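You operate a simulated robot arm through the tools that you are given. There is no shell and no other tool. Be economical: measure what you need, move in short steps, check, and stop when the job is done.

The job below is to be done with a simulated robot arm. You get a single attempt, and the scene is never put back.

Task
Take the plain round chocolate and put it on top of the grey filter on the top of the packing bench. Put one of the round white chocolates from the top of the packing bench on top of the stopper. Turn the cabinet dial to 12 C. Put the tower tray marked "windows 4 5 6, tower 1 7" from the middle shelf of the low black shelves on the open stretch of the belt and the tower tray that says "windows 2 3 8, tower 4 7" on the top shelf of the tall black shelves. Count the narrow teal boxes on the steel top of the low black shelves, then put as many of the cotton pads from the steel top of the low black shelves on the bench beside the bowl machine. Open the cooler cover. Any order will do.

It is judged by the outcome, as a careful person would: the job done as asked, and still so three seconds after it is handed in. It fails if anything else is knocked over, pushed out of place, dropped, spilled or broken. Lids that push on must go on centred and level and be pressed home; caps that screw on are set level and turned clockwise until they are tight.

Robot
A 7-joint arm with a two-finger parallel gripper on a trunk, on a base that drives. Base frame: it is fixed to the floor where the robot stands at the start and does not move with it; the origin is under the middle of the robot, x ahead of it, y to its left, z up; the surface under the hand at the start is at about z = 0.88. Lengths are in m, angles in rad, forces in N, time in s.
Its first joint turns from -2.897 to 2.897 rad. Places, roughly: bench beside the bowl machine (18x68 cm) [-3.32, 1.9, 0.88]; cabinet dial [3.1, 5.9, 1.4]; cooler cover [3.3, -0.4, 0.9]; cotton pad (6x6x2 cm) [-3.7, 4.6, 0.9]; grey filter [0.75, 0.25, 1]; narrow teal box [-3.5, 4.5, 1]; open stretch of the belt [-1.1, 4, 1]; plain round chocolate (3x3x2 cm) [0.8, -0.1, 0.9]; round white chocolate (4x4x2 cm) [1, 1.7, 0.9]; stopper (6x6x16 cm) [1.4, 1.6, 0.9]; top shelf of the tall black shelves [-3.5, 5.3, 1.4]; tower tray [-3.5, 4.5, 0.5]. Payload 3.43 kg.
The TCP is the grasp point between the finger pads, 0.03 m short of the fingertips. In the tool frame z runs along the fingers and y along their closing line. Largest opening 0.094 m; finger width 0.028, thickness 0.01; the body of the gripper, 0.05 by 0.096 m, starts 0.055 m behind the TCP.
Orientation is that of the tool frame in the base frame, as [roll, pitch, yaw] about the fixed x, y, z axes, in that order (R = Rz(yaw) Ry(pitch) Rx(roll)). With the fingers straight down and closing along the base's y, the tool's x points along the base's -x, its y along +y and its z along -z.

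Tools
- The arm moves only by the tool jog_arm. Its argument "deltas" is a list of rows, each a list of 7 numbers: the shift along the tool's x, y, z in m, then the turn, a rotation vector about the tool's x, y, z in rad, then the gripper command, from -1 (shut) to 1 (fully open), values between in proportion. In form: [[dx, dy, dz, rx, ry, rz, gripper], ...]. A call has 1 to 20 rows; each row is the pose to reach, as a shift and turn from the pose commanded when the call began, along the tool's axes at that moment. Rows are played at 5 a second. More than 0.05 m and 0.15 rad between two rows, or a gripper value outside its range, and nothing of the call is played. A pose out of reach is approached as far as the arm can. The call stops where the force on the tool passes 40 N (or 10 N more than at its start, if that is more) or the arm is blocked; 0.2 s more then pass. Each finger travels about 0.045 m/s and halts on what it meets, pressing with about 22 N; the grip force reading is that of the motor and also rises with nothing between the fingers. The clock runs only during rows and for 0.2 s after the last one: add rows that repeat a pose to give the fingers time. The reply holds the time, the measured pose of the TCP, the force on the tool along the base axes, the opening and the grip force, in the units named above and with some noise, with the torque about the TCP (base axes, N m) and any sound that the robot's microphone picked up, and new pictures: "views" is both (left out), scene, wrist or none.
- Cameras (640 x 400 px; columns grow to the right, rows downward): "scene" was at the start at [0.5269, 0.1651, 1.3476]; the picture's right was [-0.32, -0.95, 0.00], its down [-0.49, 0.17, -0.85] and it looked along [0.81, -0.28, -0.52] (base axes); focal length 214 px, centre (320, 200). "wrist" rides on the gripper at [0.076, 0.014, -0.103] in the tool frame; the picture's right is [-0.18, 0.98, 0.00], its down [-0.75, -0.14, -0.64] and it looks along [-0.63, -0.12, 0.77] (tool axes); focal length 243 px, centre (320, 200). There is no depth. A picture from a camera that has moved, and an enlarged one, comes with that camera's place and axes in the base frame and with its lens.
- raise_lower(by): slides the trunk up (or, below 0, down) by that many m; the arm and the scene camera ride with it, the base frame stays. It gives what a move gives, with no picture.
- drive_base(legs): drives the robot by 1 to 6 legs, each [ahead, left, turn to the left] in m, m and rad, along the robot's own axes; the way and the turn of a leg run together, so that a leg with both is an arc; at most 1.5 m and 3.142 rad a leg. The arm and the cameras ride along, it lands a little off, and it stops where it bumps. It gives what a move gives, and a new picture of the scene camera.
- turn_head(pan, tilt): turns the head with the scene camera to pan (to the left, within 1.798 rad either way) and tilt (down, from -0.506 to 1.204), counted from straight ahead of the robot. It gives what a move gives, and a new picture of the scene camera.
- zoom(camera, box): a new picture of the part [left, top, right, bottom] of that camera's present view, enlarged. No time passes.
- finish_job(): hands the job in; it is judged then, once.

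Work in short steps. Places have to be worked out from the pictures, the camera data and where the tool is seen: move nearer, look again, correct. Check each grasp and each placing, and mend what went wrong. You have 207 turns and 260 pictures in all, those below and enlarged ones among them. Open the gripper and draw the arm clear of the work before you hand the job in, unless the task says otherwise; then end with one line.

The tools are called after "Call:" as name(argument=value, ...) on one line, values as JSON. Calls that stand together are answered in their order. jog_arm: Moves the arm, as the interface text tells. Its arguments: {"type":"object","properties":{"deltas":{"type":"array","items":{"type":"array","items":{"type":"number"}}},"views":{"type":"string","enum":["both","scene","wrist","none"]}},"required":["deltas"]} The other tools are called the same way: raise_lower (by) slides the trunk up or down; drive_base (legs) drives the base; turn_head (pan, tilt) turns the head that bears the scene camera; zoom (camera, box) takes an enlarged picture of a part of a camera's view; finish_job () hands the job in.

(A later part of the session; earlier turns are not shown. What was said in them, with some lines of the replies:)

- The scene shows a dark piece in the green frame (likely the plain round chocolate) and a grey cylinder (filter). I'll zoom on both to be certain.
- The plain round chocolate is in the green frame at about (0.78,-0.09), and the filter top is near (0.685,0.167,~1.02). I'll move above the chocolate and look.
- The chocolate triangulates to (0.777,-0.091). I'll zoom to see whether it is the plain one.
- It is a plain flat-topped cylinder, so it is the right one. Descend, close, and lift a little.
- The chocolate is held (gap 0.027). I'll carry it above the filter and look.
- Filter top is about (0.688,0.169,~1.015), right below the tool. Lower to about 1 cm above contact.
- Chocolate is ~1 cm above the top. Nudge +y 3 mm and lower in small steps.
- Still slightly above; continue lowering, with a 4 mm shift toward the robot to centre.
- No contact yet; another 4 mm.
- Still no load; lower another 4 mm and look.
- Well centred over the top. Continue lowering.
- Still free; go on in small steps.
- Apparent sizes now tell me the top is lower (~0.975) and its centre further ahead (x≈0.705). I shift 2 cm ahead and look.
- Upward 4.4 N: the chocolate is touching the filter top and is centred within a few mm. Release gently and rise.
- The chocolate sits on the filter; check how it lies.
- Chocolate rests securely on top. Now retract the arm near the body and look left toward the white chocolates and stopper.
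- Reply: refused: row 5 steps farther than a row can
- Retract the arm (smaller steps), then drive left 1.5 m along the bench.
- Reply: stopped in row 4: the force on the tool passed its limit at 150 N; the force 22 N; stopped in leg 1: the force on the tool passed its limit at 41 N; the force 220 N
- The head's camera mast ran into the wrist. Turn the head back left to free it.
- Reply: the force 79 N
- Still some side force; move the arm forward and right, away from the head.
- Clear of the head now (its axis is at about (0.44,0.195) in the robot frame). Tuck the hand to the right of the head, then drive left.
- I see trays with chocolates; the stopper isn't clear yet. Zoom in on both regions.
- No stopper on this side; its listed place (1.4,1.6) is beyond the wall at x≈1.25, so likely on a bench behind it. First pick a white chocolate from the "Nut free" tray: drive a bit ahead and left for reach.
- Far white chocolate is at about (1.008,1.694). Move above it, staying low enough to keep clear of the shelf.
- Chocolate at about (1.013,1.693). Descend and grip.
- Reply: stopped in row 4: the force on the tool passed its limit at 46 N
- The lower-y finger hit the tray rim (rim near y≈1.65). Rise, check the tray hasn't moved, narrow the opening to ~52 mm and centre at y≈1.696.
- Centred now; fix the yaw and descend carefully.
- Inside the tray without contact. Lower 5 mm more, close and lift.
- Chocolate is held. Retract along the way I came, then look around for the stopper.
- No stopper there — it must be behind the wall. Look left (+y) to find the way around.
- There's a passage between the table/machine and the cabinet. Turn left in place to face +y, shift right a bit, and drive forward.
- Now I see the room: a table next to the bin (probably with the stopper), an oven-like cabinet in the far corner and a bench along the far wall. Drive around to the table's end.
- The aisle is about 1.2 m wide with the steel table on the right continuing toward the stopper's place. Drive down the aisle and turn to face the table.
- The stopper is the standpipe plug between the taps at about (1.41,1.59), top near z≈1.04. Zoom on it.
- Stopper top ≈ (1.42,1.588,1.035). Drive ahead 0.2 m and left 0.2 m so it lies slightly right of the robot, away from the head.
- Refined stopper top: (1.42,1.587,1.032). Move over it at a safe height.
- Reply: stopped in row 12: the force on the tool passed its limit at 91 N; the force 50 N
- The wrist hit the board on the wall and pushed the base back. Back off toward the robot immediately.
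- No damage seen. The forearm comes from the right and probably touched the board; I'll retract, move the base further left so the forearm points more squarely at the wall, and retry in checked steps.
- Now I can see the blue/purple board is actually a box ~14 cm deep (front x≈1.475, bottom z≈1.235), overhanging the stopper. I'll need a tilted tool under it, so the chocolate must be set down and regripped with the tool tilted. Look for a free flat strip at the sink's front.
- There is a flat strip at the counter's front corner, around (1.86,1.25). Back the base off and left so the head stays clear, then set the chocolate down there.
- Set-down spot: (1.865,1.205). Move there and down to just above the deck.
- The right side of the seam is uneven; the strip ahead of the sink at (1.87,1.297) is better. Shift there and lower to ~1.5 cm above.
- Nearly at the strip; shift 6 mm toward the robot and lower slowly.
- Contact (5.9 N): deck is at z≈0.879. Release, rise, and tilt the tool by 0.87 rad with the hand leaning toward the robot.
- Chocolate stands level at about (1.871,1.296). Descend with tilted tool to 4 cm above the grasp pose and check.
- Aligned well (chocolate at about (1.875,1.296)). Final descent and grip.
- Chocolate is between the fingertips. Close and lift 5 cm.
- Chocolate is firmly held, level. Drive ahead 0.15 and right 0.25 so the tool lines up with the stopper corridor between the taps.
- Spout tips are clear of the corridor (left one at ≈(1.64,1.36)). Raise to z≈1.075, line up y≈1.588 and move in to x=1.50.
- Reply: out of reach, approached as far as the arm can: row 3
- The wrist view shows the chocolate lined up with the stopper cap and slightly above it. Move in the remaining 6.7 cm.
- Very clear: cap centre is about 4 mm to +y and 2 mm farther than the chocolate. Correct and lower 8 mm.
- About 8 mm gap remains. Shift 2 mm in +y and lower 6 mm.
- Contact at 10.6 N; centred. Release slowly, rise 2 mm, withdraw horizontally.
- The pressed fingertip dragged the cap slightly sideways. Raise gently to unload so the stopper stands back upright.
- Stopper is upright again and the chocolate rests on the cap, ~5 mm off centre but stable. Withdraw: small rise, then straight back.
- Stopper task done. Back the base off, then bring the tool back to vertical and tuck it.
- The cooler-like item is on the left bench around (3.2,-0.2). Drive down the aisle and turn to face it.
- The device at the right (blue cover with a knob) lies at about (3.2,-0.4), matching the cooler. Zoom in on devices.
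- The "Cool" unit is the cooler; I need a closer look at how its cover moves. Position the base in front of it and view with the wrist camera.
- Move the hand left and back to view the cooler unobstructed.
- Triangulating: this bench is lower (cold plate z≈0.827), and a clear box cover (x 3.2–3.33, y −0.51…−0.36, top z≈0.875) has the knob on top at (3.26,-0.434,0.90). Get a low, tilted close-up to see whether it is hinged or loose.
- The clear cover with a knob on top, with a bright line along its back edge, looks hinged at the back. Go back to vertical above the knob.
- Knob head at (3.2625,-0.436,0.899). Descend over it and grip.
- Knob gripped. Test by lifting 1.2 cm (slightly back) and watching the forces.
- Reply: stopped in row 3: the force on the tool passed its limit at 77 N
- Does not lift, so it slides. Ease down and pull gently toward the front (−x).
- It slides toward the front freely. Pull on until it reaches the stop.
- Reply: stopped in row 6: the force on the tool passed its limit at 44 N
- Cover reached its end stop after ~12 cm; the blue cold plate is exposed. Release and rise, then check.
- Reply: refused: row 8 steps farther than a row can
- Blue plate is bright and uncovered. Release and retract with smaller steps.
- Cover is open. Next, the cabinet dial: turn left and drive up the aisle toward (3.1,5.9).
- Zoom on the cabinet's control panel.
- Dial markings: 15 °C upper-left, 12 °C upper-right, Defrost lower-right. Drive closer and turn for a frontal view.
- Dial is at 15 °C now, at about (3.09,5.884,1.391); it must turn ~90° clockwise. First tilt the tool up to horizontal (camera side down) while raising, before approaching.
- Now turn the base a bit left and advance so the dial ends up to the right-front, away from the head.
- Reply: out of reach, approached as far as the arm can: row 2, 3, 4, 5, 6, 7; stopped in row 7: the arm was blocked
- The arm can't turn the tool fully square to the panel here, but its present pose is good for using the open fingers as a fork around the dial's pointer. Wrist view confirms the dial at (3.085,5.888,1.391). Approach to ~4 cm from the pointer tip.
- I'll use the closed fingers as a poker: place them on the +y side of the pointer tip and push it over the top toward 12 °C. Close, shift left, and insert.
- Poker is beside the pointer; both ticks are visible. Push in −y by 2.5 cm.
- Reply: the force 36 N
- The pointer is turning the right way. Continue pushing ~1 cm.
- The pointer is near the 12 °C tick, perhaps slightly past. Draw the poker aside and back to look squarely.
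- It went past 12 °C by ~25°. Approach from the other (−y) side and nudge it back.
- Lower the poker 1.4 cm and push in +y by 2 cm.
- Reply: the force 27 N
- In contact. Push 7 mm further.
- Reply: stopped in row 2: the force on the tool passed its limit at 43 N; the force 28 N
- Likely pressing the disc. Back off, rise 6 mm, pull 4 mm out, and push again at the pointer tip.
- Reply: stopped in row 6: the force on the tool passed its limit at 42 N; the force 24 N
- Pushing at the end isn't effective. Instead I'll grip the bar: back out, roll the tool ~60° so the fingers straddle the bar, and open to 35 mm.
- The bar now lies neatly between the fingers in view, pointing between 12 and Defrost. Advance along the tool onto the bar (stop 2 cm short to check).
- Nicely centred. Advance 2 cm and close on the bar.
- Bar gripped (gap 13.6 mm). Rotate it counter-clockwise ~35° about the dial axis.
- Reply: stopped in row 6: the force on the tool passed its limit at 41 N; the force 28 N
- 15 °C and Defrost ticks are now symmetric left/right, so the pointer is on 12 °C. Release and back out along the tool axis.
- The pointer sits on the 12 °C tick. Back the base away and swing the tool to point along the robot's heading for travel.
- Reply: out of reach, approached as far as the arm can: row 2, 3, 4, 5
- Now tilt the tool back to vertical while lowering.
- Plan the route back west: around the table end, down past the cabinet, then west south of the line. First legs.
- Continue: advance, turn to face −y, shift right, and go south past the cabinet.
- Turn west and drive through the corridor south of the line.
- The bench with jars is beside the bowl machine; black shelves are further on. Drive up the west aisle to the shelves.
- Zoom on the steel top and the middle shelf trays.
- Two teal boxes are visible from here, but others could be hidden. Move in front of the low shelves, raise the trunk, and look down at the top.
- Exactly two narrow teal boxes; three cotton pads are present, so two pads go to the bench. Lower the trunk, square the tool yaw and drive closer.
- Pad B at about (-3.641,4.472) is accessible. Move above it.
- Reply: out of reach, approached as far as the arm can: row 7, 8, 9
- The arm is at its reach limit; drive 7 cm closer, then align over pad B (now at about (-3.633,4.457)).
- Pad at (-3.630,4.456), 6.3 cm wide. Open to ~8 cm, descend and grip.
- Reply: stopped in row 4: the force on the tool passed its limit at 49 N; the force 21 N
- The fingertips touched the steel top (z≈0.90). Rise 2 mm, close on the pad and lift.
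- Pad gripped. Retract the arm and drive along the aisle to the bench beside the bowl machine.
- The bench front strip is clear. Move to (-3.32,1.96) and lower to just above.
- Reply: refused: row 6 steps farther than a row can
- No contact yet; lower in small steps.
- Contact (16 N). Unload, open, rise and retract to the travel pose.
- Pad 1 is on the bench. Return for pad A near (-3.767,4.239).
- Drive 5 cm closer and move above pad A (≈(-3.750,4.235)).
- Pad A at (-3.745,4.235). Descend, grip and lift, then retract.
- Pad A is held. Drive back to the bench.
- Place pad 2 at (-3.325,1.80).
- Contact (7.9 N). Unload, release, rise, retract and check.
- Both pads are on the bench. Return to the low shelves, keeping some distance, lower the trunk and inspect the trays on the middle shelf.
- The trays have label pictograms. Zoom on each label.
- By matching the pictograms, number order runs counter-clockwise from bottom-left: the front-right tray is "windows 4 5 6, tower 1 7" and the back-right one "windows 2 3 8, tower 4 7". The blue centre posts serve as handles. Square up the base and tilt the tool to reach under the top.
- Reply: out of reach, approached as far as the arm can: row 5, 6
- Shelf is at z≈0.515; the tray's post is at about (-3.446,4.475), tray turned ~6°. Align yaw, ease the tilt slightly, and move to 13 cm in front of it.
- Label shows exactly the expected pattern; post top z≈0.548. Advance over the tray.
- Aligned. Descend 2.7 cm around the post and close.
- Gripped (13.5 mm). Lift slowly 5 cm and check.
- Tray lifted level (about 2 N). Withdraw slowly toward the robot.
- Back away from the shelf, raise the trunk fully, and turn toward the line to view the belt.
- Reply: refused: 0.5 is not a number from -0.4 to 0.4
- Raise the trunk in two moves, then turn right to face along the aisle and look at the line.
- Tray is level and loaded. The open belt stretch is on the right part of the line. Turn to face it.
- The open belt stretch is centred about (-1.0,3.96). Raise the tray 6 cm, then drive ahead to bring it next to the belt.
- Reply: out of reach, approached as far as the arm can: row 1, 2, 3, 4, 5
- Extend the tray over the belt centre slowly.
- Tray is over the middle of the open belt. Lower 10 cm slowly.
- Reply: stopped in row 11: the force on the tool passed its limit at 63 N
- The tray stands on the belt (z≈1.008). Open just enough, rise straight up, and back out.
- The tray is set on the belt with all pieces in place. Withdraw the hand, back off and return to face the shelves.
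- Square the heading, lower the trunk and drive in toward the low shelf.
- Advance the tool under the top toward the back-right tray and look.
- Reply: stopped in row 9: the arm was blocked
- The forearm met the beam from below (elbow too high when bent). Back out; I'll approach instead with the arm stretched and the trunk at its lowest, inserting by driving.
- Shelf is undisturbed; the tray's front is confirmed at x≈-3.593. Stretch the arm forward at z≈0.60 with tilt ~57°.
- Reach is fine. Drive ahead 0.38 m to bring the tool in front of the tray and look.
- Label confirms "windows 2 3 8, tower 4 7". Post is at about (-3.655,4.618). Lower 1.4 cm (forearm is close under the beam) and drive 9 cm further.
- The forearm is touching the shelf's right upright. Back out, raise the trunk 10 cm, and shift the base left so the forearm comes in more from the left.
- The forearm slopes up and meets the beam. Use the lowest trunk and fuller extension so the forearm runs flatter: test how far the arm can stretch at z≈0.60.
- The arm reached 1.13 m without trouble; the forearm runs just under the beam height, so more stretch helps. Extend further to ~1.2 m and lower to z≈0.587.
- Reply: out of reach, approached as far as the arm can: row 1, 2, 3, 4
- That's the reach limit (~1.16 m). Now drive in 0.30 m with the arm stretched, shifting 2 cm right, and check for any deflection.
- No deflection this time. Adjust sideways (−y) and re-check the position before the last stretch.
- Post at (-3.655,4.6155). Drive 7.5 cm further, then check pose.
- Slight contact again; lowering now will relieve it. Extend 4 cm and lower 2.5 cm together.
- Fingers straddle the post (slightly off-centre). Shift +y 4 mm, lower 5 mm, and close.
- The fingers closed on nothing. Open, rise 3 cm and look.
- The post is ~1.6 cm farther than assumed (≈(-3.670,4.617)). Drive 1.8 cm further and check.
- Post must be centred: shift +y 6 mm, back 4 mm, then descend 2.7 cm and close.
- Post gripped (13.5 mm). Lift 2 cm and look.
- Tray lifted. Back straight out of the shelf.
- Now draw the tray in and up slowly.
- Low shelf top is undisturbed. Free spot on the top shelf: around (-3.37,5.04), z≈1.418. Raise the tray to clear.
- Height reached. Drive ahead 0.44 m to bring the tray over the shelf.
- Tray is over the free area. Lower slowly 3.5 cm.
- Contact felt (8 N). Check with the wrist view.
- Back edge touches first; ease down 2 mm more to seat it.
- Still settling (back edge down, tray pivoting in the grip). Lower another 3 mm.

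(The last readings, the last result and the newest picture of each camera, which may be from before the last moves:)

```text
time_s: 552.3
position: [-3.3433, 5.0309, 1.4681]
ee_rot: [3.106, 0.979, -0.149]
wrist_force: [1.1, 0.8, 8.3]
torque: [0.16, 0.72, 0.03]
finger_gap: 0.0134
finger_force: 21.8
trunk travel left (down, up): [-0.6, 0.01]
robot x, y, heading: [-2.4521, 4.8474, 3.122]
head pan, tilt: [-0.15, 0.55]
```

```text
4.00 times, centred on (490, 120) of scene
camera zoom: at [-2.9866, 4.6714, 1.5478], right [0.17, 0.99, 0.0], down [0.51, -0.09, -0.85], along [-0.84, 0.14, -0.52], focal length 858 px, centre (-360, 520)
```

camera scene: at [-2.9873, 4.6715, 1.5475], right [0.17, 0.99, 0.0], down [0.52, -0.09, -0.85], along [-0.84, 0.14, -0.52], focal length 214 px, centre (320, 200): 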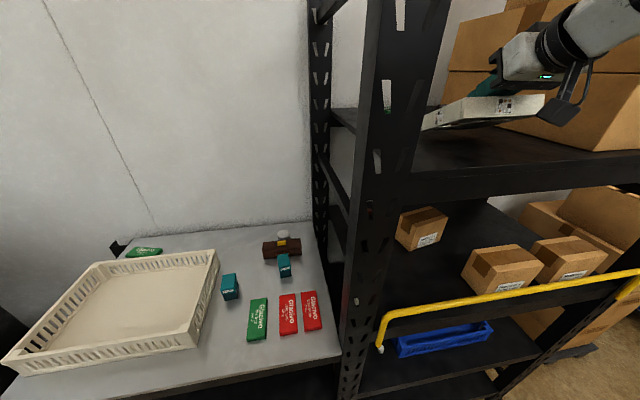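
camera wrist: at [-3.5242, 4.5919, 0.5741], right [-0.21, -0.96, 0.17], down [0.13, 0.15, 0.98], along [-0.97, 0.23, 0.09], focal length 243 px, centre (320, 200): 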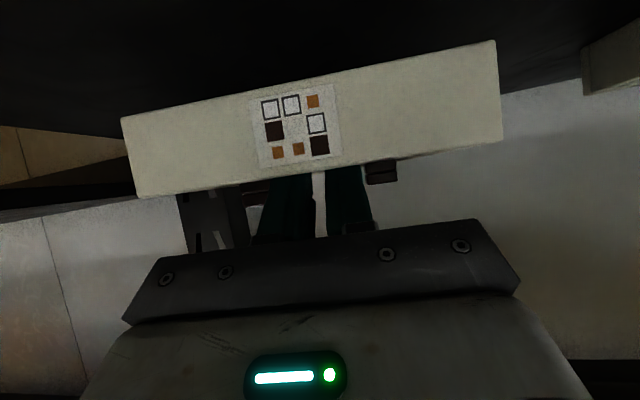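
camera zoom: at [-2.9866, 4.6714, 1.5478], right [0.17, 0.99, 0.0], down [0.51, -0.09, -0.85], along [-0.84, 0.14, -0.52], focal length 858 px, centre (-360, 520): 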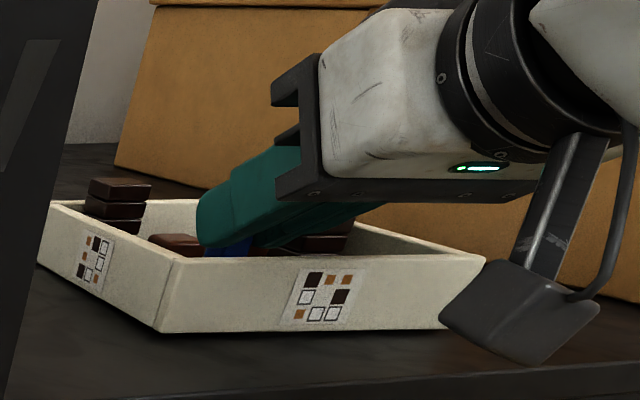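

Nearly seated. Continue 4 mm more.

Call:
jog_arm(deltas=[[0.0012, 0, 0.0008, 0, 0, 0, -1], [0.0025, 0, 0.0017, 0, 0, 0, -1], [0.0033, 0, 0.0022, 0, 0, 0, -1], [0.0033, 0, 0.0022, 0, 0, 0, -1]], views="none")

```text
time_s: 553.3
position: [-3.3447, 5.0318, 1.4666]
ee_rot: [3.107, 0.981, -0.15]
wrist_force: [1.7, 0.1, 19.6]
torque: [0.11, 0.32, 0.01]
finger_gap: 0.0137
finger_force: 22.4
trunk travel left (down, up): [-0.6, 0.01]
robot x, y, heading: [-2.4522, 4.8444, 3.127]
head pan, tilt: [-0.15, 0.55]
```

Seated (19.6 N, torque drops). Unload slightly, open a little, and rise straight up.

Call:
jog_arm(deltas=[[-0.0012, 0, -0.0008, 0, 0, 0, -1], [-0.0012, 0, -0.0008, 0, 0, 0, -0.52], [-0.0012, 0, -0.0008, 0, 0, 0, -0.52], [-0.0012, 0, -0.0008, 0, 0, 0, -0.52], [-0.0095, 0, -0.0064, 0, 0, 0, -0.52], [-0.0178, 0, -0.012, 0, 0, 0, -0.52], [-0.026, 0, -0.0175, 0, 0, 0, -0.52], [-0.043, 0, -0.029, 0, 0, 0, -0.52], [-0.06, 0, -0.04, 0, 0, 0, -0.52], [-0.06, 0, -0.04, 0, 0, 0, -0.52]], views="wrist")

```text
time_s: 555.5
position: [-3.347, 5.0313, 1.5354]
ee_rot: [3.106, 0.977, -0.15]
wrist_force: [-0.4, 1.1, 0.0]
torque: [0.0, 0.0, 0.01]
finger_gap: 0.0227
finger_force: 0.0
trunk travel left (down, up): [-0.6, 0.01]
robot x, y, heading: [-2.4509, 4.8429, 3.122]
head pan, tilt: [-0.15, 0.55]
camera wrist: at [-3.2225, 5.0029, 1.5286], right [-0.22, -0.96, 0.17], down [0.13, 0.15, 0.98], along [-0.97, 0.24, 0.09], focal length 243 px, centre (320, 200)
```

wrist: 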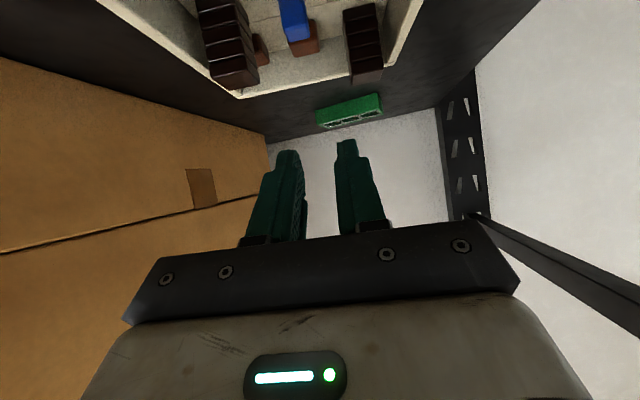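

Released with the contents intact. Back away and view the result.

Call:
drive_base(legs=[[-0.45, 0, 0]])

Call:
zoom(camera="scene", box=[300, 60, 480, 160])

```text
time_s: 558.1
position: [-2.9052, 5.0137, 1.5347]
ee_rot: [3.108, 0.978, -0.135]
wrist_force: [0.7, 0.0, 0.5]
torque: [-0.01, -0.01, 0.02]
finger_gap: 0.0227
finger_force: 0.1
trunk travel left (down, up): [-0.6, 0.01]
robot x, y, heading: [-2.0087, 4.8361, 3.135]
head pan, tilt: [-0.15, 0.55]
camera scene: at [-2.5396, 4.6578, 1.5476], right [0.16, 0.99, 0.0], down [0.52, -0.08, -0.85], along [-0.84, 0.13, -0.52], focal length 214 px, centre (320, 200)
```

scene: 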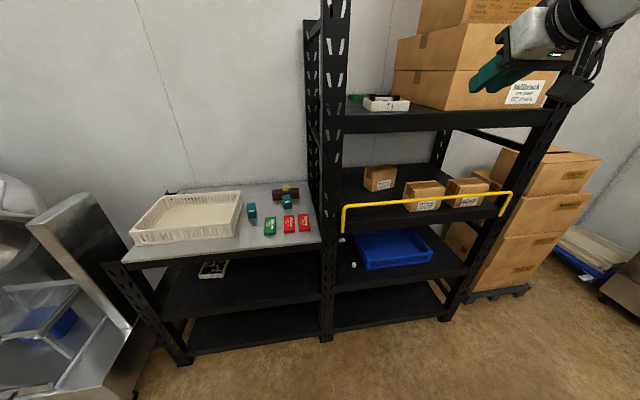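

```text
3.56 times, centred on (390, 110) of scene
camera zoom: at [-2.5396, 4.6578, 1.5476], right [0.16, 0.99, 0.0], down [0.52, -0.08, -0.85], along [-0.84, 0.13, -0.52], focal length 763 px, centre (71, 520)
```

zoom: 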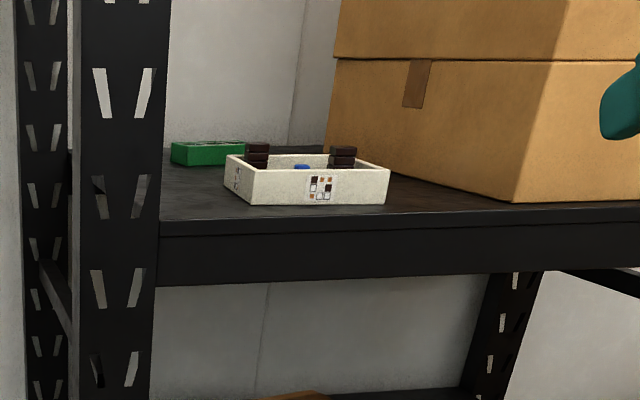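

Everything is placed. Open the gripper fully, clear of the work, then hand in.

Call:
jog_arm(deltas=[[0, 0, -0.02, 0, 0, 0, 0.5], [0, 0, -0.03, 0, 0, 0, 1], [0, 0, -0.03, 0, 0, 0, 1], [0, 0, -0.03, 0, 0, 0, 1], [0, 0, -0.03, 0, 0, 0, 1]], views="none")

Call:
finish_job()

```text
time_s: 559.4
position: [-2.8807, 5.0108, 1.5526]
ee_rot: [3.106, 0.978, -0.136]
wrist_force: [-0.1, -0.3, 0.3]
torque: [-0.01, -0.01, 0.0]
finger_gap: 0.0939
finger_force: 0.0
trunk travel left (down, up): [-0.6, 0.01]
robot x, y, heading: [-2.0084, 4.837, 3.136]
head pan, tilt: [-0.15, 0.55]
```

```text
The job is handed in.
```

I finished every part of the job and handed it in: both chocolates placed, dial on 12 °C, cooler cover slid open to its stop, both tower trays set down, and two cotton pads on the bench for the two narrow teal boxes. I picked the trays by matching their label pictures, as I never saw the numbers written out, and the white chocolate sits about 5 mm off centre on the stopper.
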